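You operate a simulated robot arm through the tools that you are given. There is no shell and no other tool. Be economical: measure what you need, move in short steps, check, and stop when the job is done.

You run a simulated two-armed robot. Do the job below in one go: nothing can be reset, and whatever is moved stays where it is left.

JOB
Put the clear cup from the top of the long table in the sink with the grid. Pick up the yellow-loop can with one hand, pass it to the other hand and put it on the dry again bay of the steel table. Put one of the purple pads from the top of the steel ledge on the top of the pipe duct. Take the folded teal cloth and put it on the wash again bay of the steel table. Put the green stopper on the top of the turn table away on the press end of the side bench. Put the folded lime cloth on the top of the turn table away on the top of the long ledge. Take the green divider and put it on the pane with a grey edge. Any order will do. Set down upright: clear cup, yellow-loop can, purple pad, green divider.

The check looks at the end state, three seconds after you hand in, the way a careful person would. Anything else that was tipped, shoved, dropped, spilled or broken makes it a failure. A push-on lid holds only when it is set on centred and level and pressed home; a screw cap is set on level and turned clockwise until tight. Flat cloth is picked up by pressing the open fingertips on it (5 to 10 N) and closing them slowly along it; thin cloth reads only 2 to 8 mm in the jaws.

ROBOT AND FRAMES
Two 6-joint arms with two-finger parallel grippers on one trunk, on a base that drives. Base frame: it is fixed to the floor where the robot stands at the start and does not move with it; the origin is under the middle of the robot, x ahead of it, y to its left, z up. Lengths are in mm, angles in degrees, forces in N, time in s.
The left shoulder is at the start at [60, 187, 1097], the right one opposite. Places, roughly: clear cup (6x6x8 cm) [500, -200, 900]; dry again bay of the steel table [-13800, -700, 800]; folded lime cloth (10x7x4 cm) [-15000, 2000, 900]; folded teal cloth (10x7x4 cm) [-12100, 300, 900]; green divider (20x6x12 cm) [-14600, -500, 400]; green stopper (3x3x3 cm) [-14900, 1900, 900]; pane with a grey edge (24x20x2 cm) [-14600, -500, 800]; press end of the side bench [-400, -5000, 900]; purple pad (6x5x5 cm) [-10900, 200, 900]; sink with the grid [1000, 2800, 600]; top of the long ledge (13x227 cm) [-9500, 100, 900]; top of the pipe duct (15x96 cm) [-9280, 200, 1420]; wash again bay of the steel table [-14200, -600, 800]; yellow-loop can (7x6x17 cm) [-10000, 200, 1600]. Payload 1.57 kg a hand.
Tool frame (each hand has its own): the origin (TCP) lies between the finger pads and is the grasp point; the fingertips stand 30 mm ahead of it; z points along the fingers, y is the line along which they close. Largest opening 110 mm; finger width 24, thickness 12; the body of the gripper, 48 by 112 mm, starts 78 mm behind the TCP.
Orientation is that of the tool frame in the base frame, as a unit quaternion [w, x, y, z]. With the fingers straight down and closing along the base's y, the tool's x points along the base's -x, its y along +y and its z along -z.

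CONTROLS
- The arms move only by the tool jog_arm. It takes "left_rows", "right_rows" or both (then of equal length, played together; a hand with none holds still); each is one flat list of numbers, 6 for each row, row after row: the shift along the tool's x, y, z in mm, then the turn, a rotation vector about the tool's x, y, z in degrees. In form: [x, y, z, wx, wy, wz, x, y, z, wx, wy, wz, ...]. A call has 1 to 10 rows; each row is the pose to reach, as a shift and turn from the pose commanded when the call began, along the tool's axes at that moment. "left_claw" and "right_claw" are, for a hand that has rows, the finger opening in mm, from 0 to 110, set as the call begins (left out, the last holds). Rows are played at 5 a second. More than 50 mm and 8.6 degrees between two rows, or a gripper value outside its range, and nothing of the call is played. A pose out of reach is approached as far as the arm can. The call stops where the force on the tool passes 40 N (or 10 N more than at its start, if that is more) or the arm is blocked; 0.2 s more then pass. The fingers move at their own pace (about 153 mm/s each) and stop on an object; they squeeze with about 31 N. The grip force told is the motor's: it shows also when the fingers shut on nothing. Time passes only in rows, and 0.2 s behind the last, so rows that repeat a pose let the fingers close. The reply holds the time, the measured pose of the TCP, the force on the tool along the base axes, the opening and the grip force, in the units named above and with some noise, with the torque about the TCP (base axes, N m) and any sound that the robot's microphone picked up.
- Cameras (640 x 400 px; columns grow to the right, rows downward): "scene" is now at [7.8, -22.3, 1632.1]; the picture's right is [-0.32, -0.95, 0.00], its down [-0.77, 0.26, -0.58] and it looks along [0.55, -0.18, -0.81] (base axes); focal length 284 px, centre (320, 200). "left" rides on the left gripper at [70, -16, -141] in its tool frame; the picture's right is [0.23, 0.97, 0.00], its down [-0.86, 0.20, -0.48] and it looks along [-0.47, 0.11, 0.88] (tool axes); focal length 222 px, centre (320, 200). "right" rides on the right gripper at [70, 16, -141] in its tool frame; the picture's right is [-0.23, 0.97, 0.00], its down [-0.86, -0.20, -0.48] and it looks along [-0.47, -0.11, 0.88] (tool axes); focal length 222 px, centre (320, 200). There is no depth. A picture from a camera that has moved, and an enlarged one, comes with that camera's place and axes in the base frame and with its lens.
- camera(camera): a new picture of that camera. The clock stands still meanwhile.
- raise_lower(by): slides the trunk up (or, below 0, down) by that many mm; the arms and the scene camera ride with it, the base frame stays. It gives what a move gives, with no picture.
- roll_base(legs): drives the robot by 1 to 6 legs, each [ahead, left, turn to the left] in mm, mm and degrees, along the robot's own axes; the way and the turn of a leg run together, so that a leg with both is an arc; at most 1500 mm and 180 degrees a leg. The arms and the cameras ride along, it lands a little off, and it stops where it bumps. It gives what a move gives.
- turn_head(pan, tilt): turns the head with the scene camera to pan (to the left, within 86 degrees either way) and tilt (down, from -29 to 69), counted from straight ahead of the robot. It gives what a move gives.
- close_up(camera, box): a new picture of the part [left, top, right, bottom] of that camera's present view, enlarged. The clock stands still meanwhile.
- finish_job(): hands the job in; it is judged then, once.

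Work in short steps. Places have to be worked out from the pictures, the camera data and where the tool is seen: move nearer, look again, correct. Check each grasp and each placing, and mend what went wrong. You have 217 turns and 208 pictures in all, those below and enlarged ones among them. Open the grippers and draw the arms clear of the work before you hand the job in, unless the task says otherwise; then end with one line.

The tools are called after ">>>" by a JSON object that holds its "method" and its "body". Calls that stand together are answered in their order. jog_arm: Moves the arms, as the interface text tells. Its arguments: {"type":"object","properties":{"left_rows":{"type":"array","items":{"type":"number"}},"left_claw":{"type":"number"},"right_rows":{"type":"array","items":{"type":"number"}},"right_claw":{"type":"number"}},"required":[]} The other tools are called the same way: raise_lower (by) slides the trunk up or down; roll_base (legs) drives the base; turn_head (pan, tilt) turns the head that bears the scene camera; camera (camera) takes a picture; close_up (camera, box) takes an enlarged picture of a part of a camera's view; finish_job () hands the job in.

At the start:

```text
clock: 0.0
left_tcp_pos: [403.4, 52.6, 1122.0]
left_ee_rot: [-0.001, 0.0, 1.0, 0.0]
left_force: [0.4, 0.4, -0.2]
left_moment: [0.01, 0.01, -0.01]
left_finger_gap: 110.0
left_finger_force: 0.0
right_tcp_pos: [311.3, -350.6, 1096.4]
right_ee_rot: [0.0, 0.0, 1.0, 0.0]
right_force: [-1.0, 0.3, -0.6]
right_moment: [-0.02, -0.02, -0.03]
right_finger_gap: 110.1
right_finger_force: 0.0
trunk travel left (down, up): [-725.0, 265.0]
robot x, y, heading: [1.9, -1.9, -0.2]
head pan, tilt: [-18.4, 54.5]
```

scene: 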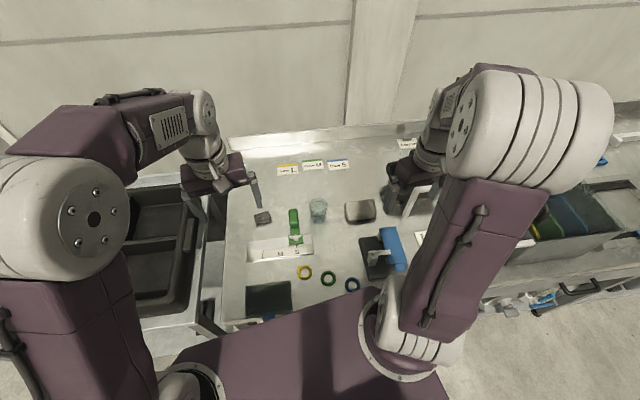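
right: 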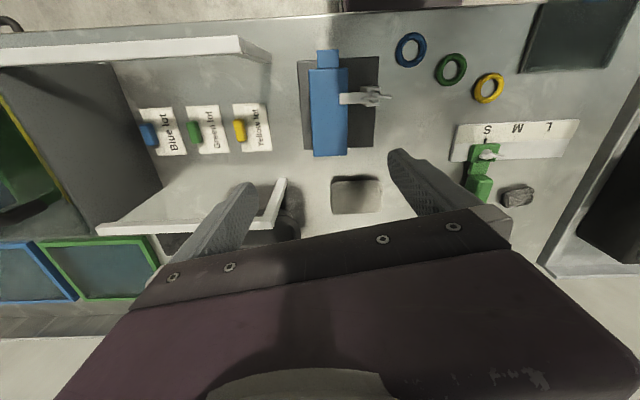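
left: 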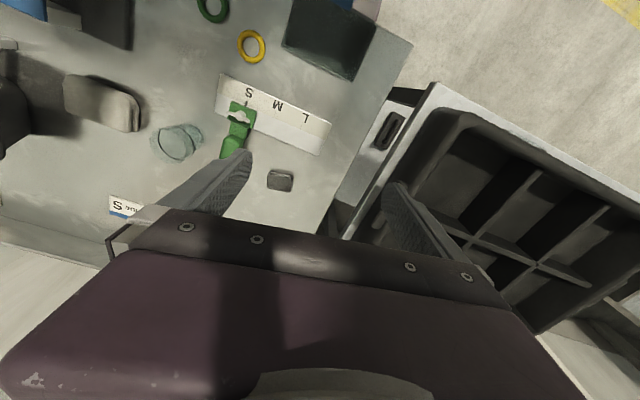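

The cup works out near [472, -172, ~880] from the scene and left cameras. I take a close-up to get exact neighbours and height.

>>> {"method": "close_up", "body": {"camera": "scene", "box": [220, 150, 420, 320]}}

>>> {"method": "close_up", "body": {"camera": "left", "box": [40, 60, 280, 220]}}

```text
2.35 times, centred on (320, 235) of scene
camera zoom: at [7.8, -22.3, 1632.1], right [-0.32, -0.95, 0.0], down [-0.77, 0.26, -0.58], along [0.55, -0.18, -0.81], focal length 669 px, centre (320, 118)
```

zoom: 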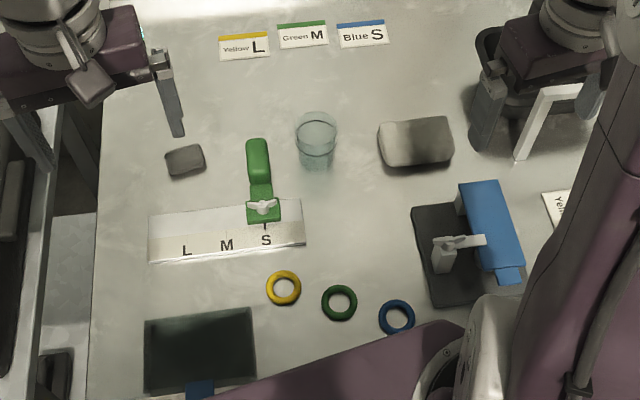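

```text
2.50 times, centred on (160, 140) of left
camera zoom: at [333.5, 38.6, 1263.2], right [-0.23, 0.97, 0.0], down [0.86, 0.2, 0.48], along [0.47, 0.11, -0.88], focal length 555 px, centre (720, 350)
```

zoom: 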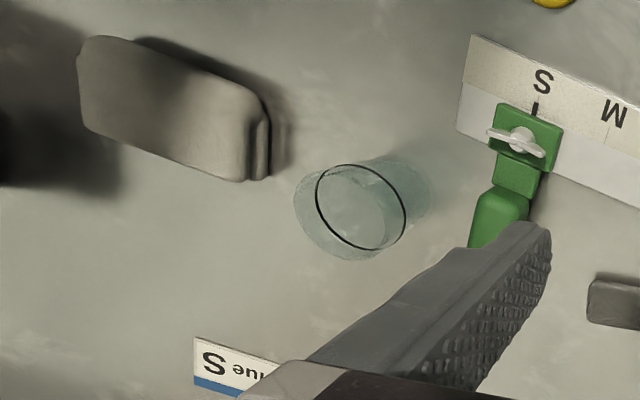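

Cup rim is at about [478, -170, 910], table about 830; neighbours leave room for an 80 mm opening. I move the right hand level to above the cup, then down a bit.

>>> {"method": "jog_arm", "body": {"right_rows": [-28, 30, 0, 0, 0, 0, -56, 60, 0, 0, 0, 0, -84, 90, 0, 0, 0, 0, -112, 120, 0, 0, 0, 0, -140, 150, 0, 0, 0, 0, -167, 178, 0, 0, 0, 0, -167, 178, 45, 0, 0, 0, -167, 178, 90, 0, 0, 0], "right_claw": 80}}

>>> {"method": "camera", "body": {"camera": "right"}}

```text
clock: 1.8
left_tcp_pos: [402.5, 53.8, 1121.0]
left_ee_rot: [-0.001, 0.001, 1.0, 0.0]
left_force: [0.7, 0.5, -0.5]
left_moment: [-0.01, 0.0, 0.01]
left_finger_gap: 110.0
left_finger_force: 0.0
right_tcp_pos: [476.7, -173.7, 1001.2]
right_ee_rot: [0.0, 0.0, 1.0, 0.0]
right_force: [0.2, -0.2, -1.3]
right_moment: [0.0, 0.03, 0.0]
right_finger_gap: 79.9
right_finger_force: 0.1
trunk travel left (down, up): [-725.0, 265.0]
robot x, y, heading: [-1.8, -1.0, 0.1]
head pan, tilt: [-18.4, 54.5]
```

```text
202 pictures are left
camera right: at [408.2, -157.2, 1141.6], right [0.23, 0.97, 0.0], down [0.86, -0.2, 0.48], along [0.47, -0.11, -0.88], focal length 222 px, centre (320, 200)
```

right: 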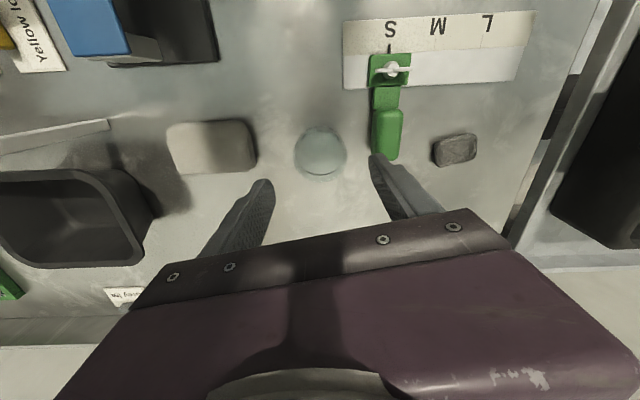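

The cup sits centred between the fingers at about [478, -173]. Straight down to z≈875.

>>> {"method": "jog_arm", "body": {"right_rows": [0, 0, 40, 0, 0, 0, 0, 0, 80, 0, 0, 0, 0, 0, 110, 0, 0, 0, 0, 0, 126, 0, 0, 0]}}

>>> {"method": "camera", "body": {"camera": "right"}}

```text
clock: 2.8
left_tcp_pos: [402.3, 54.0, 1121.5]
left_ee_rot: [0.001, 0.001, 1.0, 0.0]
left_force: [0.3, -0.3, -1.0]
left_moment: [-0.02, 0.02, 0.03]
left_finger_gap: 110.0
left_finger_force: 0.0
right_tcp_pos: [477.1, -172.6, 877.0]
right_ee_rot: [0.001, 0.0, 1.0, 0.0]
right_force: [0.5, 0.2, 0.6]
right_moment: [-0.01, -0.01, -0.01]
right_finger_gap: 79.9
right_finger_force: 0.1
trunk travel left (down, up): [-725.0, 265.0]
robot x, y, heading: [2.1, 3.6, -0.1]
head pan, tilt: [-18.4, 54.5]
```

```text
201 pictures are left
camera right: at [408.5, -156.2, 1019.0], right [0.23, 0.97, 0.0], down [0.86, -0.2, 0.48], along [0.47, -0.11, -0.88], focal length 222 px, centre (320, 200)
```

right: 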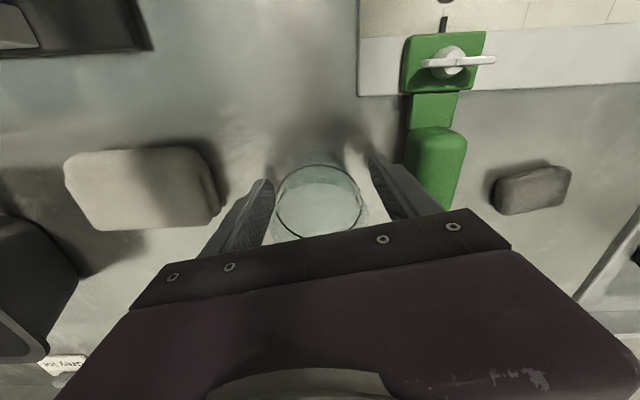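

Fingers straddle the cup. Close and let them settle.

>>> {"method": "jog_arm", "body": {"right_rows": [0, 0, 0, 0, 0, 0, 0, 0, 0, 0, 0, 0, 0, 0, 0, 0, 0, 0], "right_claw": 40}}

```text
clock: 3.6
left_tcp_pos: [402.6, 52.9, 1121.4]
left_ee_rot: [0.0, 0.0, 1.0, 0.0]
left_force: [0.5, 0.4, 0.1]
left_moment: [0.02, 0.0, -0.01]
left_finger_gap: 110.0
left_finger_force: 0.0
right_tcp_pos: [477.4, -173.0, 878.1]
right_ee_rot: [0.0, 0.0, 1.0, -0.001]
right_force: [-0.7, 0.0, -0.2]
right_moment: [0.0, 0.02, -0.02]
right_finger_gap: 57.1
right_finger_force: 31.2
trunk travel left (down, up): [-725.0, 265.0]
robot x, y, heading: [0.5, -2.6, 0.1]
head pan, tilt: [-18.4, 54.5]
```

Gripped at 57 mm. Lift straight up, then draw back toward the robot.

>>> {"method": "jog_arm", "body": {"right_rows": [0, 0, -40, 0, 0, 0, 0, 0, -85, 0, 0, 0, 0, 0, -130, 0, 0, 0, 0, 0, -175, 0, 0, 0, 0, 0, -220, 0, 0, 0, 40, -25, -220, 0, 0, 0, 80, -50, -220, 0, 0, 0, 120, -80, -220, 0, 0, 0, 160, -110, -220, 0, 0, 0]}}

>>> {"method": "turn_head", "body": {"pan": 65, "tilt": 25}}

>>> {"method": "camera", "body": {"camera": "scene"}}

>>> {"method": "camera", "body": {"camera": "right"}}

```text
clock: 5.6
left_tcp_pos: [400.2, 52.8, 1121.9]
left_ee_rot: [0.001, 0.001, 1.0, 0.0]
left_force: [0.2, 0.2, -0.4]
left_moment: [-0.01, -0.04, 0.0]
left_finger_gap: 110.2
left_finger_force: 0.1
right_tcp_pos: [312.7, -283.9, 1098.6]
right_ee_rot: [0.001, -0.002, 1.0, 0.0]
right_force: [-1.1, 0.4, -1.1]
right_moment: [0.02, -0.02, 0.02]
right_finger_gap: 57.1
right_finger_force: 30.5
trunk travel left (down, up): [-725.0, 265.0]
robot x, y, heading: [-2.0, 1.0, 0.0]
head pan, tilt: [-18.4, 54.5]
```

```text
clock: 7.2
left_tcp_pos: [402.7, 52.9, 1122.0]
left_ee_rot: [-0.001, 0.0, 1.0, 0.0]
left_force: [0.2, -0.3, 0.0]
left_moment: [0.0, -0.03, 0.01]
left_finger_gap: 109.9
left_finger_force: 0.1
right_tcp_pos: [315.3, -282.8, 1099.7]
right_ee_rot: [0.0, 0.0, 1.0, 0.0]
right_force: [-0.9, 1.8, -0.9]
right_moment: [0.0, 0.01, 0.01]
right_finger_gap: 57.1
right_finger_force: 31.0
trunk travel left (down, up): [-725.0, 265.0]
robot x, y, heading: [1.5, -0.9, -0.1]
head pan, tilt: [65.0, 25.0]
```

```text
200 pictures are left
camera scene: at [-22.1, 84.0, 1675.5], right [0.91, -0.42, 0.0], down [-0.18, -0.38, -0.91], along [0.38, 0.82, -0.42], focal length 284 px, centre (320, 200)
```

scene: 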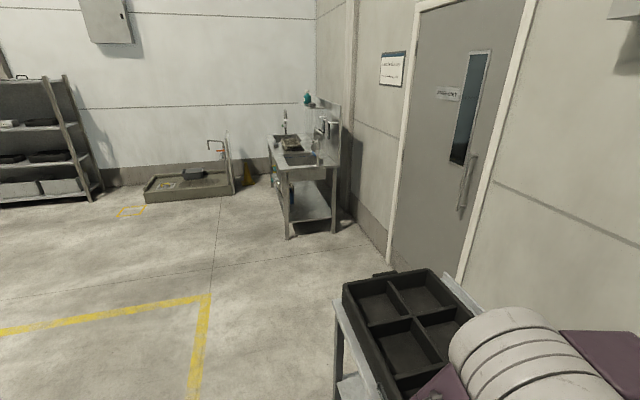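

```text
199 pictures are left
camera right: at [245.8, -265.9, 1240.0], right [0.23, 0.97, 0.0], down [0.86, -0.2, 0.48], along [0.47, -0.11, -0.88], focal length 222 px, centre (320, 200)
```

right: 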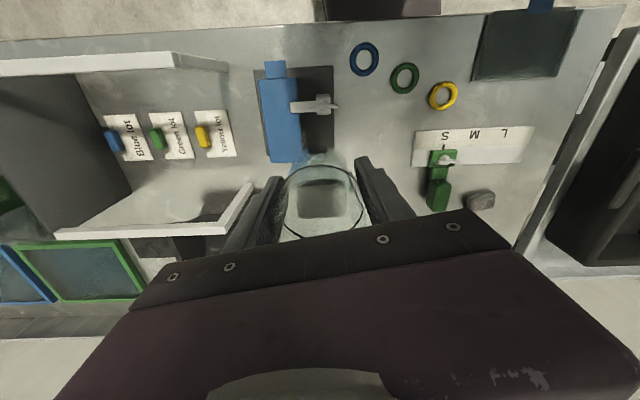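

Cup held. The sink unit is visible across the room; I zoom to see which basin has the grid.

>>> {"method": "close_up", "body": {"camera": "scene", "box": [130, 80, 370, 250]}}

```text
2.35 times, centred on (250, 165) of scene
camera zoom: at [-22.1, 84.0, 1675.5], right [0.91, -0.42, 0.0], down [-0.18, -0.38, -0.91], along [0.38, 0.82, -0.42], focal length 669 px, centre (485, 282)
```

zoom: 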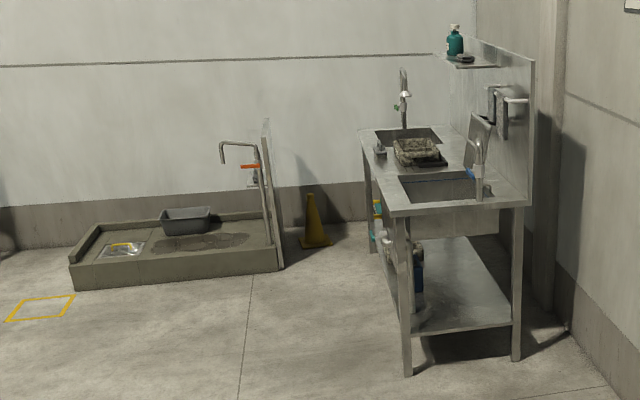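

The near basin is about [900, 2500]; the unit's front edge is around x≈620. I back off, drive left, and look.

>>> {"method": "roll_base", "body": {"legs": [[-300, 0, 0], [0, 1250, 0], [0, 1250, 0]]}}

>>> {"method": "turn_head", "body": {"pan": 0, "tilt": 35}}

>>> {"method": "camera", "body": {"camera": "scene"}}

```text
clock: 21.2
left_tcp_pos: [143.1, 2582.1, 1121.2]
left_ee_rot: [0.0, 0.011, 1.0, 0.0]
left_force: [0.6, -0.6, 0.5]
left_moment: [0.0, 0.01, -0.02]
left_finger_gap: 109.8
left_finger_force: 0.1
right_tcp_pos: [46.8, 2247.7, 1098.7]
right_ee_rot: [0.0, 0.012, 1.0, 0.0]
right_force: [-0.5, -0.2, 0.8]
right_moment: [-0.02, -0.03, -0.02]
right_finger_gap: 56.9
right_finger_force: 30.9
trunk travel left (down, up): [-725.0, 265.0]
robot x, y, heading: [-262.5, 2538.1, -1.2]
head pan, tilt: [65.0, 25.0]
```

```text
clock: 22.6
left_tcp_pos: [141.3, 2582.5, 1121.0]
left_ee_rot: [0.0, 0.011, 1.0, -0.001]
left_force: [0.3, -0.5, -0.2]
left_moment: [0.02, 0.03, -0.02]
left_finger_gap: 109.9
left_finger_force: 0.0
right_tcp_pos: [46.6, 2247.0, 1098.7]
right_ee_rot: [-0.001, 0.011, 1.0, 0.001]
right_force: [-0.4, 0.0, -0.5]
right_moment: [-0.03, 0.03, -0.01]
right_finger_gap: 57.1
right_finger_force: 31.1
trunk travel left (down, up): [-725.0, 265.0]
robot x, y, heading: [-263.0, 2535.4, -1.3]
head pan, tilt: [0.0, 35.0]
```

```text
197 pictures are left
camera scene: at [-234.6, 2537.8, 1659.7], right [-0.02, -1.0, 0.0], down [-0.57, 0.01, -0.82], along [0.82, -0.02, -0.57], focal length 284 px, centre (320, 200)
```

scene: 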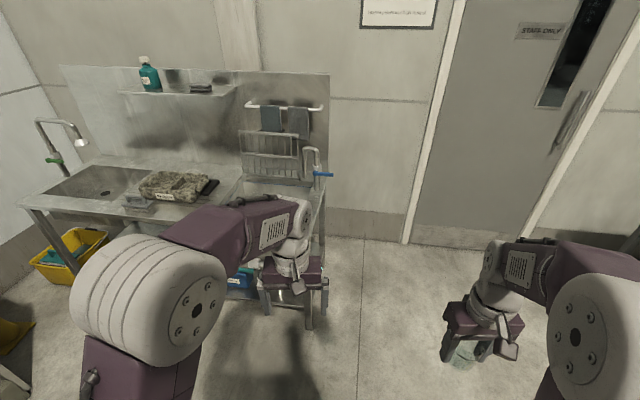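

The near basin is about [990, 2750] with a corner faucet near y≈2540. I retract the left hand, then drive nearer and square up.

>>> {"method": "jog_arm", "body": {"left_rows": [40, 20, -20, 0, 0, 0, 80, 40, -40, 0, 0, 0, 120, 60, -60, 0, 0, 0, 150, 90, -80, 0, 0, 0]}}

>>> {"method": "roll_base", "body": {"legs": [[0, 370, 1.2], [450, 0, 0]]}}

>>> {"method": "turn_head", "body": {"pan": -15, "tilt": 45}}

>>> {"method": "camera", "body": {"camera": "scene"}}

>>> {"method": "camera", "body": {"camera": "right"}}

```text
clock: 23.6
left_tcp_pos: [-9.4, 2678.0, 1203.2]
left_ee_rot: [0.001, 0.011, 1.0, -0.001]
left_force: [-1.0, 0.1, 0.8]
left_moment: [-0.02, -0.03, 0.0]
left_finger_gap: 110.1
left_finger_force: 0.2
right_tcp_pos: [44.3, 2248.8, 1100.0]
right_ee_rot: [0.001, 0.011, 1.0, -0.001]
right_force: [-0.9, -0.4, 0.0]
right_moment: [0.04, -0.05, 0.0]
right_finger_gap: 57.0
right_finger_force: 30.8
trunk travel left (down, up): [-725.0, 265.0]
robot x, y, heading: [-263.9, 2536.1, -1.5]
head pan, tilt: [0.0, 35.0]
```

```text
clock: 28.2
left_tcp_pos: [446.6, 3041.2, 1202.7]
left_ee_rot: [0.0, -0.002, 1.0, 0.0]
left_force: [1.0, -0.4, -0.2]
left_moment: [0.0, -0.01, 0.0]
left_finger_gap: 110.0
left_finger_force: 0.0
right_tcp_pos: [512.8, 2614.3, 1100.1]
right_ee_rot: [0.001, -0.002, 1.0, 0.0]
right_force: [0.3, 0.2, -0.7]
right_moment: [-0.01, 0.01, 0.02]
right_finger_gap: 57.2
right_finger_force: 30.9
trunk travel left (down, up): [-725.0, 265.0]
robot x, y, heading: [199.0, 2895.5, 0.4]
head pan, tilt: [0.0, 35.0]
```

```text
clock: 29.0
left_tcp_pos: [448.7, 3041.3, 1201.5]
left_ee_rot: [0.001, -0.003, 1.0, 0.001]
left_force: [-0.1, 0.0, -0.8]
left_moment: [0.0, 0.02, -0.01]
left_finger_gap: 110.1
left_finger_force: 0.1
right_tcp_pos: [513.0, 2614.4, 1098.2]
right_ee_rot: [0.0, -0.004, 1.0, -0.001]
right_force: [-0.3, 0.0, -0.4]
right_moment: [0.0, 0.01, 0.01]
right_finger_gap: 56.8
right_finger_force: 31.1
trunk travel left (down, up): [-725.0, 265.0]
robot x, y, heading: [190.7, 2895.7, 0.5]
head pan, tilt: [-15.0, 45.0]
```

```text
196 pictures are left
camera scene: at [215.3, 2874.7, 1644.9], right [-0.25, -0.97, 0.0], down [-0.68, 0.18, -0.71], along [0.68, -0.18, -0.71], focal length 284 px, centre (320, 200)
```

scene: 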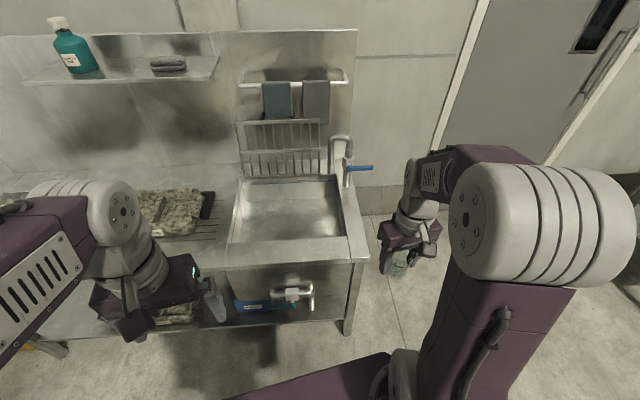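

```text
195 pictures are left
camera right: at [444.4, 2630.1, 1239.9], right [0.22, 0.97, 0.0], down [0.86, -0.2, 0.48], along [0.47, -0.11, -0.88], focal length 222 px, centre (320, 200)
```

right: 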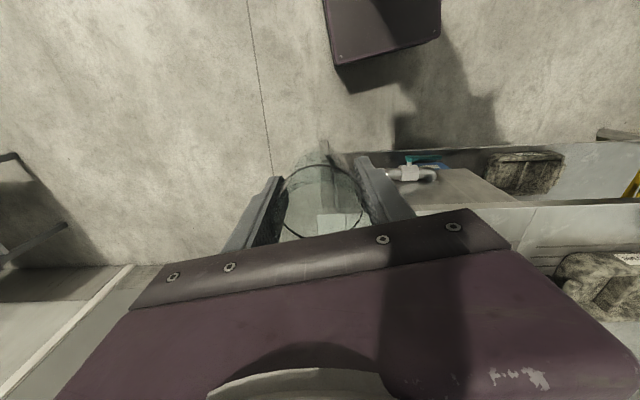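

The sink unit is turned about -11.5° and its top is at about z=785; basin centre about [1037, 2786]. I drive to a squared standoff and look again.

>>> {"method": "roll_base", "body": {"legs": [[175, 145, 0], [0, 0, -12]]}}

>>> {"method": "turn_head", "body": {"pan": -15, "tilt": 50}}

>>> {"method": "camera", "body": {"camera": "scene"}}

```text
clock: 31.4
left_tcp_pos: [643.4, 3139.5, 1202.5]
left_ee_rot: [0.0, 0.1, 0.995, 0.0]
left_force: [0.6, -0.4, 0.2]
left_moment: [-0.01, 0.02, 0.0]
left_finger_gap: 110.0
left_finger_force: 0.1
right_tcp_pos: [620.5, 2707.9, 1099.8]
right_ee_rot: [0.0, 0.098, 0.995, 0.0]
right_force: [0.1, 0.1, -0.7]
right_moment: [-0.03, 0.02, 0.02]
right_finger_gap: 56.8
right_finger_force: 31.1
trunk travel left (down, up): [-725.0, 265.0]
robot x, y, heading: [367.1, 3044.7, -11.4]
head pan, tilt: [-15.0, 45.0]
```

```text
clock: 32.1
left_tcp_pos: [641.6, 3139.6, 1202.5]
left_ee_rot: [0.0, 0.099, 0.995, 0.001]
left_force: [0.0, -1.2, 1.1]
left_moment: [0.0, 0.05, 0.02]
left_finger_gap: 110.3
left_finger_force: 0.2
right_tcp_pos: [620.8, 2706.7, 1100.1]
right_ee_rot: [0.0, 0.099, 0.995, 0.0]
right_force: [0.4, 0.1, -0.2]
right_moment: [0.01, 0.03, -0.01]
right_finger_gap: 56.9
right_finger_force: 30.8
trunk travel left (down, up): [-725.0, 265.0]
robot x, y, heading: [365.2, 3049.1, -11.6]
head pan, tilt: [-15.0, 50.0]
```

```text
194 pictures are left
camera scene: at [375.7, 3024.4, 1638.0], right [-0.44, -0.9, 0.0], down [-0.69, 0.34, -0.64], along [0.58, -0.29, -0.77], focal length 284 px, centre (320, 200)
```

scene: 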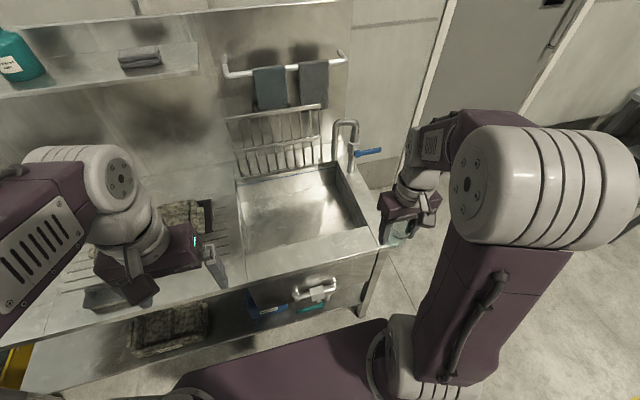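

Alignment and basin corner agree ([828, 2595]). I drive ahead 200 and lower the trunk 230 with the cup still outside over the floor/edge height check.

>>> {"method": "roll_base", "body": {"legs": [[200, 0, 0]]}}

>>> {"method": "jog_arm", "body": {"right_rows": [-36, 31, 0, 0, 0, 0, -72, 62, 0, 0, 0, 0, -108, 93, 0, 0, 0, 0, -142, 124, 0, 0, 0, 0]}}

>>> {"method": "camera", "body": {"camera": "right"}}

>>> {"method": "camera", "body": {"camera": "scene"}}

```text
clock: 33.7
left_tcp_pos: [837.0, 3100.6, 1202.0]
left_ee_rot: [0.001, 0.098, 0.995, -0.001]
left_force: [-0.5, -0.5, -0.1]
left_moment: [0.03, 0.01, 0.03]
left_finger_gap: 109.8
left_finger_force: 0.0
right_tcp_pos: [816.1, 2668.2, 1099.5]
right_ee_rot: [0.001, 0.098, 0.995, 0.0]
right_force: [1.0, 0.1, -0.3]
right_moment: [-0.02, -0.02, 0.01]
right_finger_gap: 57.1
right_finger_force: 30.6
trunk travel left (down, up): [-725.0, 265.0]
robot x, y, heading: [565.2, 3009.3, -11.0]
head pan, tilt: [-15.0, 50.0]
```

```text
clock: 34.7
left_tcp_pos: [840.5, 3100.7, 1201.8]
left_ee_rot: [-0.001, 0.099, 0.995, -0.001]
left_force: [0.8, 0.2, -0.1]
left_moment: [0.0, 0.01, 0.0]
left_finger_gap: 109.9
left_finger_force: 0.1
right_tcp_pos: [983.0, 2765.2, 1099.9]
right_ee_rot: [-0.002, 0.098, 0.995, -0.001]
right_force: [-0.3, -0.6, 0.1]
right_moment: [-0.01, 0.01, -0.02]
right_finger_gap: 57.0
right_finger_force: 31.3
trunk travel left (down, up): [-725.0, 265.0]
robot x, y, heading: [567.5, 3003.1, -11.4]
head pan, tilt: [-15.0, 50.0]
```

```text
193 pictures are left
camera right: at [918.9, 2795.8, 1240.7], right [0.41, 0.91, 0.0], down [0.8, -0.36, 0.48], along [0.43, -0.2, -0.88], focal length 222 px, centre (320, 200)
```

right: 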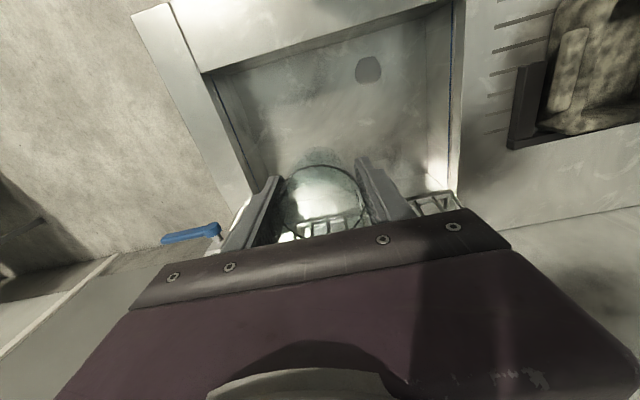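

```text
192 pictures are left
camera scene: at [575.0, 2986.3, 1638.0], right [-0.44, -0.9, 0.0], down [-0.69, 0.34, -0.64], along [0.58, -0.29, -0.77], focal length 284 px, centre (320, 200)
```

scene: 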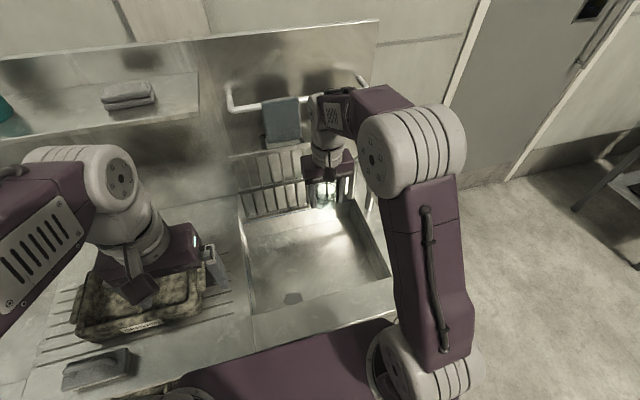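

The cup's drop line lands inside the basin clear of the drain. I lower the trunk 230 mm (left hand stays well above the basket).

>>> {"method": "raise_lower", "body": {"by": -230}}

>>> {"method": "camera", "body": {"camera": "right"}}

>>> {"method": "camera", "body": {"camera": "scene"}}

```text
clock: 37.1
left_tcp_pos: [839.4, 3100.0, 972.4]
left_ee_rot: [0.0, 0.098, 0.995, 0.0]
left_force: [0.1, -0.2, 0.3]
left_moment: [0.03, 0.05, 0.04]
left_finger_gap: 109.8
left_finger_force: 0.0
right_tcp_pos: [983.0, 2764.3, 869.7]
right_ee_rot: [0.0, 0.099, 0.995, 0.0]
right_force: [-0.2, -0.1, 0.7]
right_moment: [-0.02, -0.01, 0.0]
right_finger_gap: 56.7
right_finger_force: 31.6
trunk travel left (down, up): [-495.0, 495.0]
robot x, y, heading: [562.8, 3008.1, -11.5]
head pan, tilt: [-15.0, 50.0]
```

```text
191 pictures are left
camera right: at [917.1, 2794.5, 1011.0], right [0.41, 0.91, 0.0], down [0.8, -0.36, 0.48], along [0.44, -0.2, -0.88], focal length 222 px, centre (320, 200)
```

right: 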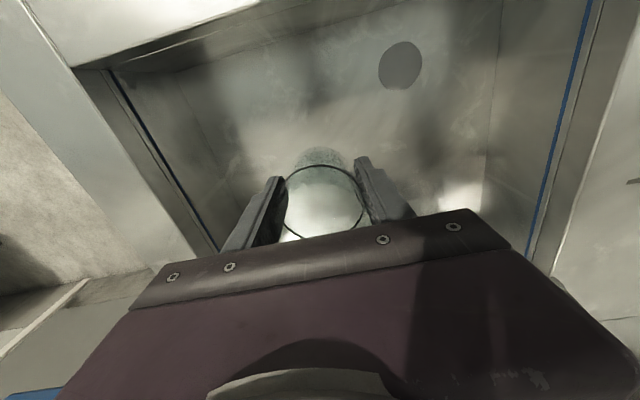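

```text
190 pictures are left
camera scene: at [573.1, 2985.0, 1408.0], right [-0.44, -0.9, 0.0], down [-0.69, 0.34, -0.64], along [0.58, -0.28, -0.77], focal length 284 px, centre (320, 200)
```

scene: 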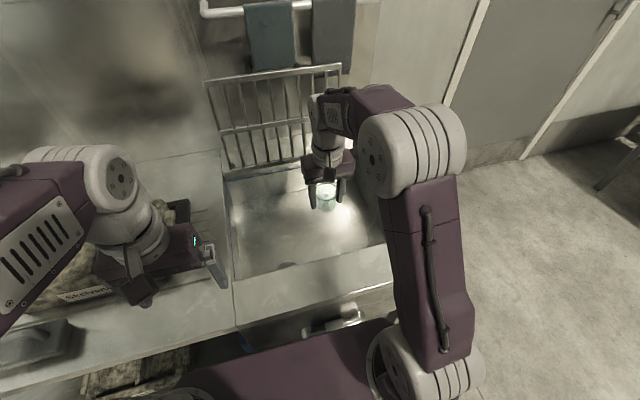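

Going down inside the basin to about z=715, then I'll feel for the floor in small steps.

>>> {"method": "jog_arm", "body": {"right_rows": [0, 0, 40, 0, 0, 0, 0, 0, 80, 0, 0, 0, 0, 0, 120, 0, 0, 0, 0, 0, 150, 0, 0, 0]}}

>>> {"method": "camera", "body": {"camera": "right"}}

```text
clock: 38.1
left_tcp_pos: [838.9, 3099.4, 972.1]
left_ee_rot: [0.0, 0.098, 0.995, 0.001]
left_force: [-0.2, -0.5, -0.6]
left_moment: [0.01, 0.02, -0.01]
left_finger_gap: 110.2
left_finger_force: 0.1
right_tcp_pos: [981.3, 2768.0, 721.6]
right_ee_rot: [0.001, 0.099, 0.995, 0.001]
right_force: [0.1, 0.3, -0.8]
right_moment: [-0.01, 0.02, 0.01]
right_finger_gap: 57.0
right_finger_force: 31.4
trunk travel left (down, up): [-495.0, 495.0]
robot x, y, heading: [561.7, 3006.6, -11.3]
head pan, tilt: [-15.0, 50.0]
```

```text
189 pictures are left
camera right: at [916.5, 2796.9, 861.2], right [0.41, 0.91, 0.0], down [0.8, -0.36, 0.48], along [0.44, -0.2, -0.88], focal length 222 px, centre (320, 200)
```

right: 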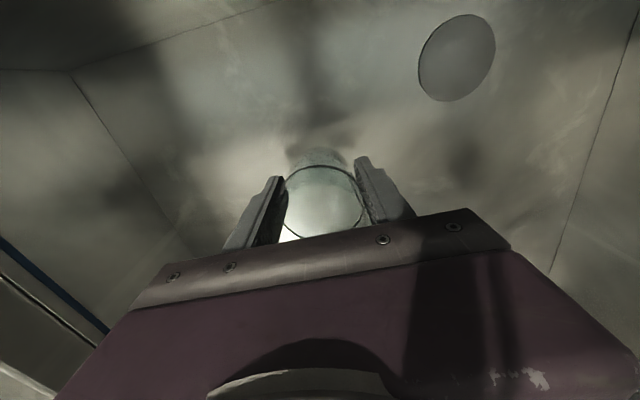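

Floor triangulates to z≈650, contact expected near TCP 697. Step down slowly.

>>> {"method": "jog_arm", "body": {"right_rows": [0, 0, 8, 0, 0, 0, 0, 0, 14, 0, 0, 0, 0, 0, 18, 0, 0, 0, 0, 0, 20, 0, 0, 0]}}

```text
clock: 39.1
left_tcp_pos: [839.7, 3100.9, 972.2]
left_ee_rot: [0.001, 0.098, 0.995, 0.0]
left_force: [0.3, 0.0, -0.2]
left_moment: [-0.02, 0.01, 0.0]
left_finger_gap: 110.0
left_finger_force: 0.1
right_tcp_pos: [981.9, 2764.2, 700.9]
right_ee_rot: [0.0, 0.098, 0.995, 0.0]
right_force: [-0.6, 0.2, -0.1]
right_moment: [0.01, 0.0, 0.02]
right_finger_gap: 57.1
right_finger_force: 31.2
trunk travel left (down, up): [-495.0, 495.0]
robot x, y, heading: [563.7, 3005.1, -11.3]
head pan, tilt: [-15.0, 50.0]
```

No contact yet; continue in small rows.

>>> {"method": "jog_arm", "body": {"right_rows": [0, 0, 3, 0, 0, 0, 0, 0, 6, 0, 0, 0, 0, 0, 9, 0, 0, 0, 0, 0, 12, 0, 0, 0]}}

```text
clock: 40.1
left_tcp_pos: [839.4, 3099.7, 971.4]
left_ee_rot: [0.0, 0.098, 0.995, 0.001]
left_force: [0.3, 0.3, -0.5]
left_moment: [-0.01, -0.01, 0.01]
left_finger_gap: 110.3
left_finger_force: 0.2
right_tcp_pos: [981.9, 2764.1, 687.4]
right_ee_rot: [0.0, 0.098, 0.995, 0.0]
right_force: [0.9, 0.2, -0.6]
right_moment: [0.01, 0.01, 0.03]
right_finger_gap: 56.9
right_finger_force: 30.8
trunk travel left (down, up): [-495.0, 495.0]
robot x, y, heading: [563.3, 3007.6, -11.3]
head pan, tilt: [-15.0, 50.0]
```

>>> {"method": "camera", "body": {"camera": "right"}}

>>> {"method": "jog_arm", "body": {"right_rows": [0, 0, 3, 0, 0, 0, 0, 0, 6, 0, 0, 0, 0, 0, 9, 0, 0, 0, 0, 0, 12, 0, 0, 0]}}

```text
188 pictures are left
camera right: at [916.8, 2794.9, 829.1], right [0.41, 0.91, 0.0], down [0.8, -0.36, 0.48], along [0.44, -0.2, -0.88], focal length 222 px, centre (320, 200)
```

right: 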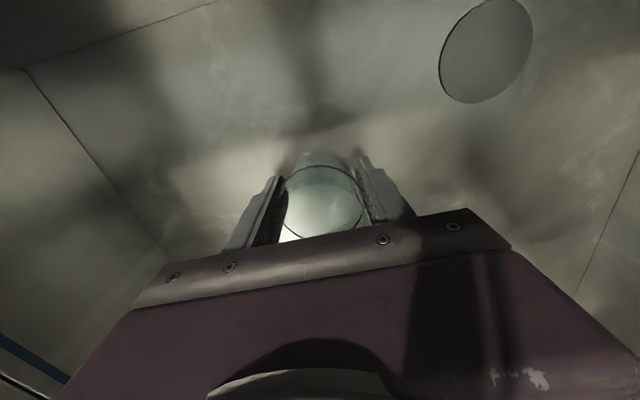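

```text
clock: 41.2
left_tcp_pos: [835.6, 3101.5, 972.4]
left_ee_rot: [0.002, 0.1, 0.995, 0.0]
left_force: [-0.2, -0.8, -0.2]
left_moment: [-0.03, 0.03, 0.0]
left_finger_gap: 110.1
left_finger_force: 0.0
right_tcp_pos: [980.9, 2765.9, 679.5]
right_ee_rot: [0.004, 0.098, 0.995, 0.0]
right_force: [-8.2, 1.4, 26.3]
right_moment: [0.69, 0.47, 0.26]
right_finger_gap: 56.4
right_finger_force: 31.1
trunk travel left (down, up): [-495.0, 495.0]
robot x, y, heading: [563.6, 3002.1, -11.0]
head pan, tilt: [-15.0, 50.0]
stopped in row 4 (right hand): the force on the tool passed its limit (the readings are from after the stop); the commanded pose is now the measured one
```

Contact at TCP 679.5 (26 N up). I ease up 2 mm and open the fingers moderately, then rise.

>>> {"method": "jog_arm", "body": {"right_rows": [0, 0, -1, 0, 0, 0, 0, 0, -1, 0, 0, 0]}}

>>> {"method": "jog_arm", "body": {"right_rows": [0, 0, 0, 0, 0, 0, 0, 0, 0, 0, 0, 0, 0, 0, -30, 0, 0, 0, 0, 0, -70, 0, 0, 0, 0, 0, -110, 0, 0, 0], "right_claw": 80}}

>>> {"method": "camera", "body": {"camera": "right"}}

```text
clock: 41.9
left_tcp_pos: [837.2, 3100.5, 972.9]
left_ee_rot: [0.003, 0.098, 0.995, -0.001]
left_force: [0.1, -0.6, 0.1]
left_moment: [-0.03, 0.01, -0.01]
left_finger_gap: 110.0
left_finger_force: 0.0
right_tcp_pos: [981.9, 2765.8, 679.6]
right_ee_rot: [0.003, 0.098, 0.995, 0.0]
right_force: [-8.2, -1.5, 20.0]
right_moment: [0.53, 0.41, 0.29]
right_finger_gap: 56.4
right_finger_force: 30.5
trunk travel left (down, up): [-495.0, 495.0]
robot x, y, heading: [562.3, 3006.9, -10.9]
head pan, tilt: [-15.0, 50.0]
```

```text
clock: 43.0
left_tcp_pos: [838.3, 3099.0, 972.5]
left_ee_rot: [0.0, 0.099, 0.995, 0.0]
left_force: [-0.3, 0.4, -0.3]
left_moment: [0.0, 0.01, 0.02]
left_finger_gap: 109.9
left_finger_force: 0.1
right_tcp_pos: [985.0, 2760.4, 787.0]
right_ee_rot: [0.002, 0.099, 0.995, 0.0]
right_force: [0.1, 0.4, -0.6]
right_moment: [-0.02, 0.01, 0.01]
right_finger_gap: 80.2
right_finger_force: 0.1
trunk travel left (down, up): [-495.0, 495.0]
robot x, y, heading: [562.1, 3007.9, -11.4]
head pan, tilt: [-15.0, 50.0]
```

```text
187 pictures are left
camera right: at [919.5, 2791.7, 926.7], right [0.41, 0.91, 0.0], down [0.8, -0.36, 0.48], along [0.44, -0.2, -0.88], focal length 222 px, centre (320, 200)
```

right: 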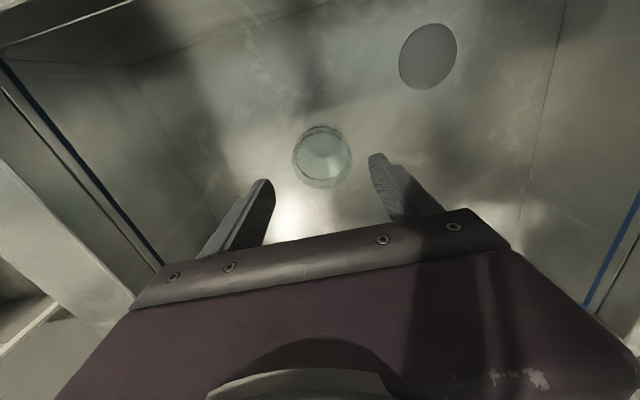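

Cup stands upright in the basin. Raise and retract the arm, raise the trunk, back away, and look along the way west.

>>> {"method": "jog_arm", "body": {"right_rows": [0, 0, -45, 0, 0, 0, 0, 0, -90, 0, 0, 0, 0, 0, -135, 0, 0, 0, 40, -25, -150, 0, 0, 0, 80, -50, -170, 0, 0, 0, 120, -75, -190, 0, 0, 0, 160, -90, -210, 0, 0, 0]}}

>>> {"method": "raise_lower", "body": {"by": 230}}

>>> {"method": "roll_base", "body": {"legs": [[-700, 0, 0], [0, 0, 170]]}}

>>> {"method": "turn_head", "body": {"pan": 0, "tilt": 15}}

>>> {"method": "camera", "body": {"camera": "scene"}}

```text
refused: row 5 steps farther than a row can; nothing moved
```

```text
clock: 45.5
left_tcp_pos: [840.2, 3099.1, 1202.6]
left_ee_rot: [0.0, 0.1, 0.995, -0.001]
left_force: [0.3, 0.1, 0.1]
left_moment: [-0.02, 0.03, 0.02]
left_finger_gap: 109.9
left_finger_force: 0.0
right_tcp_pos: [985.4, 2762.0, 1016.0]
right_ee_rot: [0.003, 0.099, 0.995, 0.0]
right_force: [-0.5, 0.4, -0.6]
right_moment: [0.0, -0.01, -0.04]
right_finger_gap: 79.9
right_finger_force: 0.0
trunk travel left (down, up): [-725.0, 265.0]
robot x, y, heading: [565.2, 3005.7, -11.2]
head pan, tilt: [-15.0, 50.0]
```

```text
clock: 56.3
left_tcp_pos: [-443.4, 3140.5, 1202.1]
left_ee_rot: [-0.001, 0.974, -0.225, 0.0]
left_force: [0.3, -0.5, -0.2]
left_moment: [0.01, 0.0, -0.01]
left_finger_gap: 109.9
left_finger_force: 0.2
right_tcp_pos: [-499.0, 3504.7, 1015.3]
right_ee_rot: [0.0, 0.974, -0.224, -0.003]
right_force: [-0.4, 0.6, -0.6]
right_moment: [0.01, 0.03, -0.02]
right_finger_gap: 80.1
right_finger_force: 0.1
trunk travel left (down, up): [-725.0, 265.0]
robot x, y, heading: [-149.6, 3167.2, 154.1]
head pan, tilt: [-15.0, 50.0]
```

```text
clock: 57.3
left_tcp_pos: [-442.2, 3140.3, 1202.5]
left_ee_rot: [0.0, 0.974, -0.225, 0.0]
left_force: [0.1, -0.2, -0.2]
left_moment: [-0.02, -0.01, -0.01]
left_finger_gap: 110.3
left_finger_force: 0.3
right_tcp_pos: [-498.4, 3504.3, 1015.2]
right_ee_rot: [0.0, 0.975, -0.224, -0.003]
right_force: [0.5, 0.5, -0.8]
right_moment: [0.03, -0.02, 0.0]
right_finger_gap: 80.0
right_finger_force: 0.0
trunk travel left (down, up): [-725.0, 265.0]
robot x, y, heading: [-154.7, 3160.6, 154.0]
head pan, tilt: [0.0, 15.0]
```

```text
186 pictures are left
camera scene: at [-183.8, 3176.0, 1691.6], right [0.44, 0.9, 0.0], down [0.23, -0.11, -0.97], along [-0.87, 0.42, -0.26], focal length 284 px, centre (320, 200)
```

scene: 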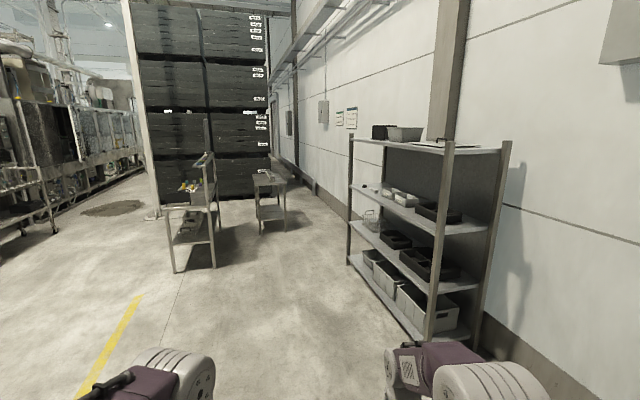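

Now turn the head left to view the corridor toward -x.

>>> {"method": "turn_head", "body": {"pan": 35, "tilt": 10}}

>>> {"method": "camera", "body": {"camera": "scene"}}

>>> {"method": "jog_arm", "body": {"right_rows": [40, 0, -25, 0, 0, 0, 80, 0, -50, 0, 0, 0, 115, 0, -85, 0, 0, 0, 150, 0, -120, 0, 0, 0, 170, -30, -150, 0, 0, 0, 190, -60, -180, 0, 0, 0]}}

```text
clock: 58.3
left_tcp_pos: [-443.7, 3139.2, 1202.8]
left_ee_rot: [0.0, 0.974, -0.225, 0.0]
left_force: [-0.5, 0.2, 0.5]
left_moment: [-0.02, 0.04, 0.0]
left_finger_gap: 110.0
left_finger_force: 0.0
right_tcp_pos: [-499.0, 3503.5, 1017.0]
right_ee_rot: [-0.001, 0.974, -0.225, -0.002]
right_force: [1.2, 0.1, 0.7]
right_moment: [0.01, 0.0, -0.01]
right_finger_gap: 80.2
right_finger_force: 0.1
trunk travel left (down, up): [-725.0, 265.0]
robot x, y, heading: [-152.9, 3156.4, 154.2]
head pan, tilt: [35.0, 10.0]
```

```text
185 pictures are left
camera scene: at [-191.7, 3120.6, 1699.8], right [-0.16, 0.99, 0.0], down [0.17, 0.03, -0.98], along [-0.97, -0.15, -0.17], focal length 284 px, centre (320, 200)
```

scene: 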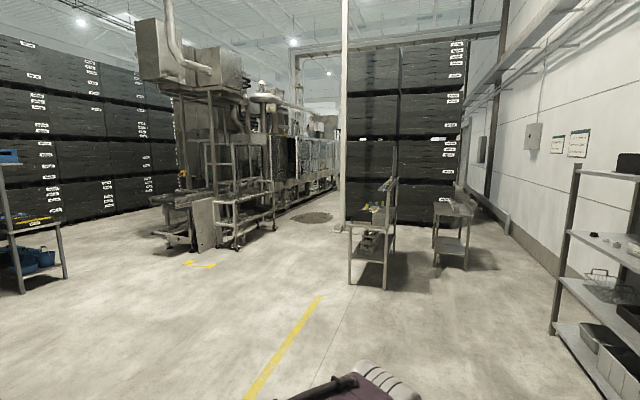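

```text
clock: 59.7
left_tcp_pos: [-441.7, 3139.9, 1203.1]
left_ee_rot: [0.001, 0.974, -0.224, 0.001]
left_force: [0.0, -0.1, 0.1]
left_moment: [0.04, 0.0, -0.01]
left_finger_gap: 109.8
left_finger_force: 0.1
right_tcp_pos: [-298.8, 3473.8, 1193.1]
right_ee_rot: [-0.001, 0.975, -0.224, -0.002]
right_force: [-0.3, 0.0, 0.1]
right_moment: [-0.01, -0.01, 0.01]
right_finger_gap: 80.0
right_finger_force: 0.0
trunk travel left (down, up): [-725.0, 265.0]
robot x, y, heading: [-159.1, 3159.1, 154.0]
head pan, tilt: [35.0, 10.0]
```

The corridor to the west runs between the machine (y<1300) and the stacks (y>2650). I drive along y≈1950 to about x=-4900.

>>> {"method": "roll_base", "body": {"legs": [[0, 0, 26], [880, 1190, 0], [1500, 0, 0], [1500, 0, 0], [900, 0, 0]]}}

>>> {"method": "turn_head", "body": {"pan": 20, "tilt": 10}}

>>> {"method": "camera", "body": {"camera": "scene"}}

```text
clock: 86.6
left_tcp_pos: [-5117.1, 1647.4, 1201.8]
left_ee_rot: [0.001, 0.999, 0.032, 0.001]
left_force: [0.0, -0.6, -0.7]
left_moment: [-0.04, 0.03, 0.03]
left_finger_gap: 110.0
left_finger_force: 0.1
right_tcp_pos: [-5159.7, 2007.2, 1193.3]
right_ee_rot: [0.0, 1.0, 0.031, -0.003]
right_force: [0.3, -0.6, -0.3]
right_moment: [0.01, -0.01, 0.02]
right_finger_gap: 79.8
right_finger_force: 0.1
trunk travel left (down, up): [-725.0, 265.0]
robot x, y, heading: [-4876.9, 1809.5, -176.6]
head pan, tilt: [35.0, 10.0]
```

```text
clock: 87.3
left_tcp_pos: [-5119.0, 1644.4, 1201.7]
left_ee_rot: [0.0, 1.0, 0.031, 0.0]
left_force: [-0.4, -0.4, 0.1]
left_moment: [0.02, -0.02, 0.05]
left_finger_gap: 110.0
left_finger_force: 0.1
right_tcp_pos: [-5161.2, 2007.3, 1193.4]
right_ee_rot: [0.0, 0.999, 0.032, -0.004]
right_force: [0.7, -0.4, -0.5]
right_moment: [0.0, -0.01, -0.04]
right_finger_gap: 80.1
right_finger_force: 0.1
trunk travel left (down, up): [-725.0, 265.0]
robot x, y, heading: [-4875.7, 1805.4, -176.6]
head pan, tilt: [20.0, 10.0]
```

```text
184 pictures are left
camera scene: at [-4903.1, 1774.0, 1699.8], right [-0.4, 0.92, 0.0], down [0.16, 0.07, -0.98], along [-0.9, -0.4, -0.17], focal length 284 px, centre (320, 200)
```

scene: 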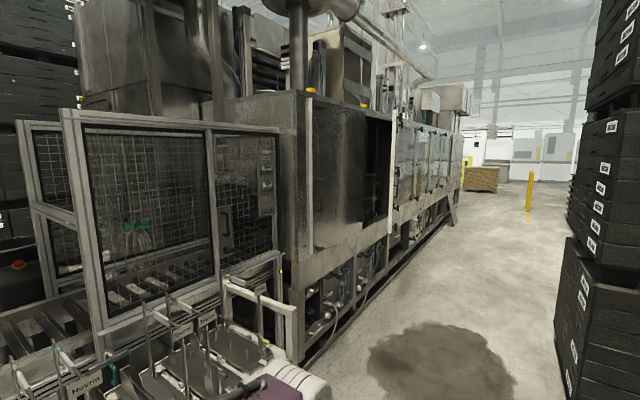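

The hall is rotated about -11.5° as well; the ledge, pads and duct lie on the machine's far side. I look left to see whether I can pass around its east end.

>>> {"method": "turn_head", "body": {"pan": 80, "tilt": 15}}

>>> {"method": "camera", "body": {"camera": "scene"}}

```text
clock: 88.6
left_tcp_pos: [-5118.5, 1645.7, 1202.3]
left_ee_rot: [0.0, 0.999, 0.032, 0.001]
left_force: [-1.5, -0.1, -0.2]
left_moment: [0.01, 0.04, 0.02]
left_finger_gap: 110.0
left_finger_force: 0.1
right_tcp_pos: [-5159.2, 2007.6, 1193.2]
right_ee_rot: [0.0, 0.999, 0.032, -0.002]
right_force: [0.0, -0.1, -1.0]
right_moment: [0.0, -0.02, 0.0]
right_finger_gap: 80.1
right_finger_force: 0.1
trunk travel left (down, up): [-725.0, 265.0]
robot x, y, heading: [-4875.9, 1805.8, -176.5]
head pan, tilt: [80.0, 15.0]
```

```text
183 pictures are left
camera scene: at [-4828.1, 1718.6, 1691.7], right [-0.99, 0.11, 0.0], down [0.03, 0.26, -0.97], along [-0.11, -0.96, -0.26], focal length 284 px, centre (320, 200)
```

scene: 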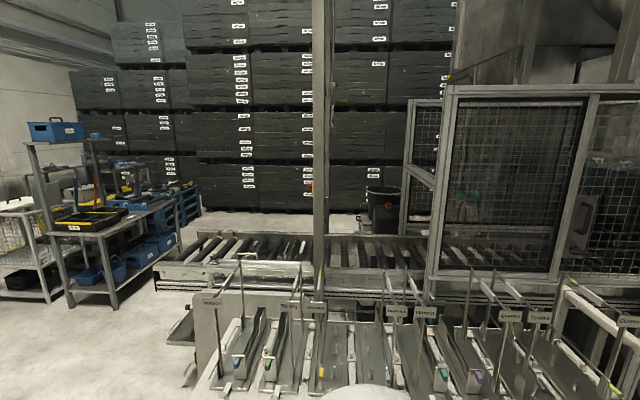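

East gap beside the conveyor is tight; the west corridor is open. I turn to heading ≈168.5° and drive along it, checking the drift midway.

>>> {"method": "roll_base", "body": {"legs": [[0, 0, -15], [1480, 220, 0], [1490, 150, 0]]}}

>>> {"method": "turn_head", "body": {"pan": 0, "tilt": 20}}

>>> {"method": "camera", "body": {"camera": "scene"}}

```text
clock: 104.0
left_tcp_pos: [-8158.8, 1825.3, 1201.8]
left_ee_rot: [0.0, 0.998, -0.067, -0.001]
left_force: [-0.4, -0.4, -0.1]
left_moment: [0.02, 0.01, 0.0]
left_finger_gap: 110.2
left_finger_force: 0.0
right_tcp_pos: [-8128.4, 2188.6, 1193.7]
right_ee_rot: [-0.001, 0.998, -0.068, -0.003]
right_force: [-0.4, 0.4, 0.6]
right_moment: [-0.01, -0.02, 0.03]
right_finger_gap: 80.1
right_finger_force: 0.0
trunk travel left (down, up): [-725.0, 265.0]
robot x, y, heading: [-7890.2, 1939.7, 172.0]
head pan, tilt: [80.0, 15.0]
```

```text
clock: 105.6
left_tcp_pos: [-8159.6, 1825.4, 1201.5]
left_ee_rot: [0.0, 0.998, -0.069, -0.001]
left_force: [1.1, -0.3, -0.6]
left_moment: [0.0, 0.0, 0.02]
left_finger_gap: 110.0
left_finger_force: 0.1
right_tcp_pos: [-8128.1, 2186.5, 1192.8]
right_ee_rot: [0.0, 0.998, -0.068, -0.002]
right_force: [0.0, 0.7, -0.3]
right_moment: [0.02, 0.01, 0.01]
right_finger_gap: 80.1
right_finger_force: 0.0
trunk travel left (down, up): [-725.0, 265.0]
robot x, y, heading: [-7890.5, 1934.7, 172.2]
head pan, tilt: [0.0, 20.0]
```

```text
182 pictures are left
camera scene: at [-7924.2, 1940.5, 1683.6], right [0.14, 0.99, 0.0], down [0.34, -0.05, -0.94], along [-0.93, 0.13, -0.34], focal length 284 px, centre (320, 200)
```

scene: 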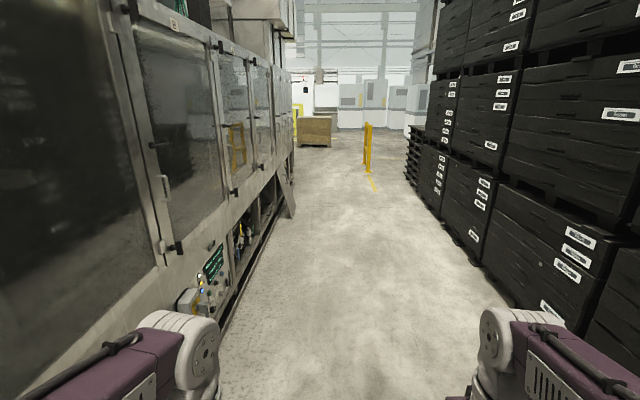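

Corridor runs about 2° right of my heading; the machine ends near x≈-12000. I turn slightly and drive past its end.

>>> {"method": "roll_base", "body": {"legs": [[0, 0, -2.3], [1500, 0, 0], [1500, 0, 0], [1500, 0, 0], [500, 0, 0]]}}

>>> {"method": "turn_head", "body": {"pan": 70, "tilt": 15}}

>>> {"method": "camera", "body": {"camera": "scene"}}

>>> {"method": "turn_head", "body": {"pan": 10, "tilt": 15}}

>>> {"method": "camera", "body": {"camera": "scene"}}

```text
clock: 129.9
left_tcp_pos: [-13066.0, 2727.1, 1202.2]
left_ee_rot: [0.0, 0.996, -0.089, 0.0]
left_force: [0.3, 0.1, 0.2]
left_moment: [0.01, -0.02, 0.02]
left_finger_gap: 110.0
left_finger_force: 0.0
right_tcp_pos: [-13019.7, 3087.9, 1192.8]
right_ee_rot: [-0.001, 0.996, -0.089, -0.002]
right_force: [0.6, 0.1, 0.4]
right_moment: [0.02, 0.02, 0.0]
right_finger_gap: 80.0
right_finger_force: 0.0
trunk travel left (down, up): [-725.0, 265.0]
robot x, y, heading: [-12789.3, 2825.0, 170.1]
head pan, tilt: [0.0, 20.0]
```

```text
clock: 131.3
left_tcp_pos: [-13066.4, 2729.4, 1203.5]
left_ee_rot: [0.0, 0.996, -0.089, 0.001]
left_force: [0.6, 0.1, -0.5]
left_moment: [-0.02, 0.03, 0.02]
left_finger_gap: 110.1
left_finger_force: 0.1
right_tcp_pos: [-13020.3, 3088.3, 1193.2]
right_ee_rot: [-0.001, 0.996, -0.087, -0.003]
right_force: [0.3, 0.1, -1.1]
right_moment: [0.0, 0.02, 0.01]
right_finger_gap: 80.1
right_finger_force: 0.1
trunk travel left (down, up): [-725.0, 265.0]
robot x, y, heading: [-12794.8, 2831.4, 169.7]
head pan, tilt: [70.0, 15.0]
```

```text
181 pictures are left
camera scene: at [-12781.7, 2736.1, 1691.7], right [-0.86, 0.5, 0.0], down [0.13, 0.22, -0.97], along [-0.49, -0.83, -0.26], focal length 284 px, centre (320, 200)
```

scene: 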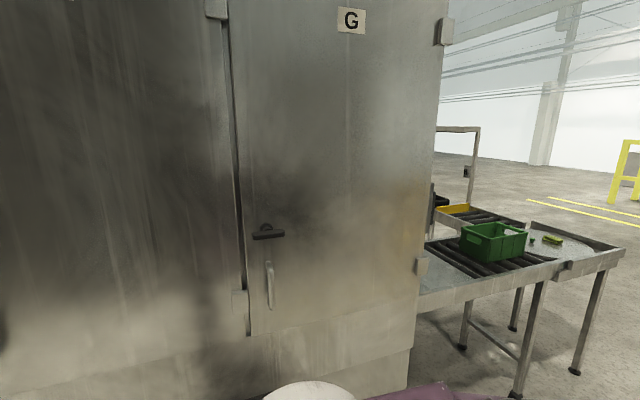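

```text
clock: 132.6
left_tcp_pos: [-13066.0, 2729.8, 1202.5]
left_ee_rot: [0.0, 0.996, -0.088, 0.0]
left_force: [-0.3, 1.0, -0.8]
left_moment: [0.01, -0.03, -0.01]
left_finger_gap: 110.0
left_finger_force: 0.2
right_tcp_pos: [-13020.8, 3088.2, 1193.1]
right_ee_rot: [0.0, 0.996, -0.089, -0.002]
right_force: [0.3, -0.7, 0.0]
right_moment: [-0.01, 0.01, 0.01]
right_finger_gap: 79.9
right_finger_force: 0.0
trunk travel left (down, up): [-725.0, 265.0]
robot x, y, heading: [-12792.4, 2829.9, 170.0]
head pan, tilt: [10.0, 15.0]
```

```text
180 pictures are left
camera scene: at [-12827.9, 2816.9, 1691.7], right [0.0, 1.0, 0.0], down [0.26, 0.0, -0.97], along [-0.97, 0.0, -0.26], focal length 284 px, centre (320, 200)
```

scene: 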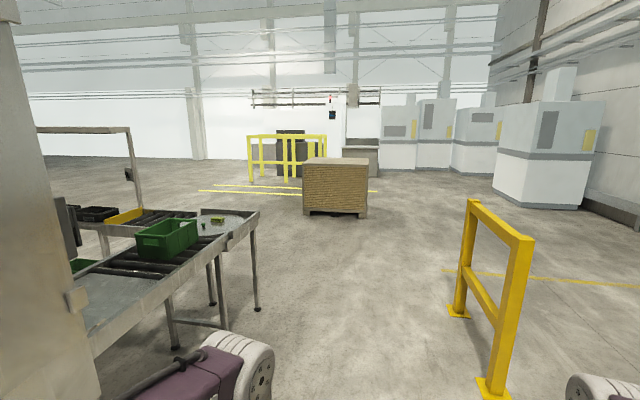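

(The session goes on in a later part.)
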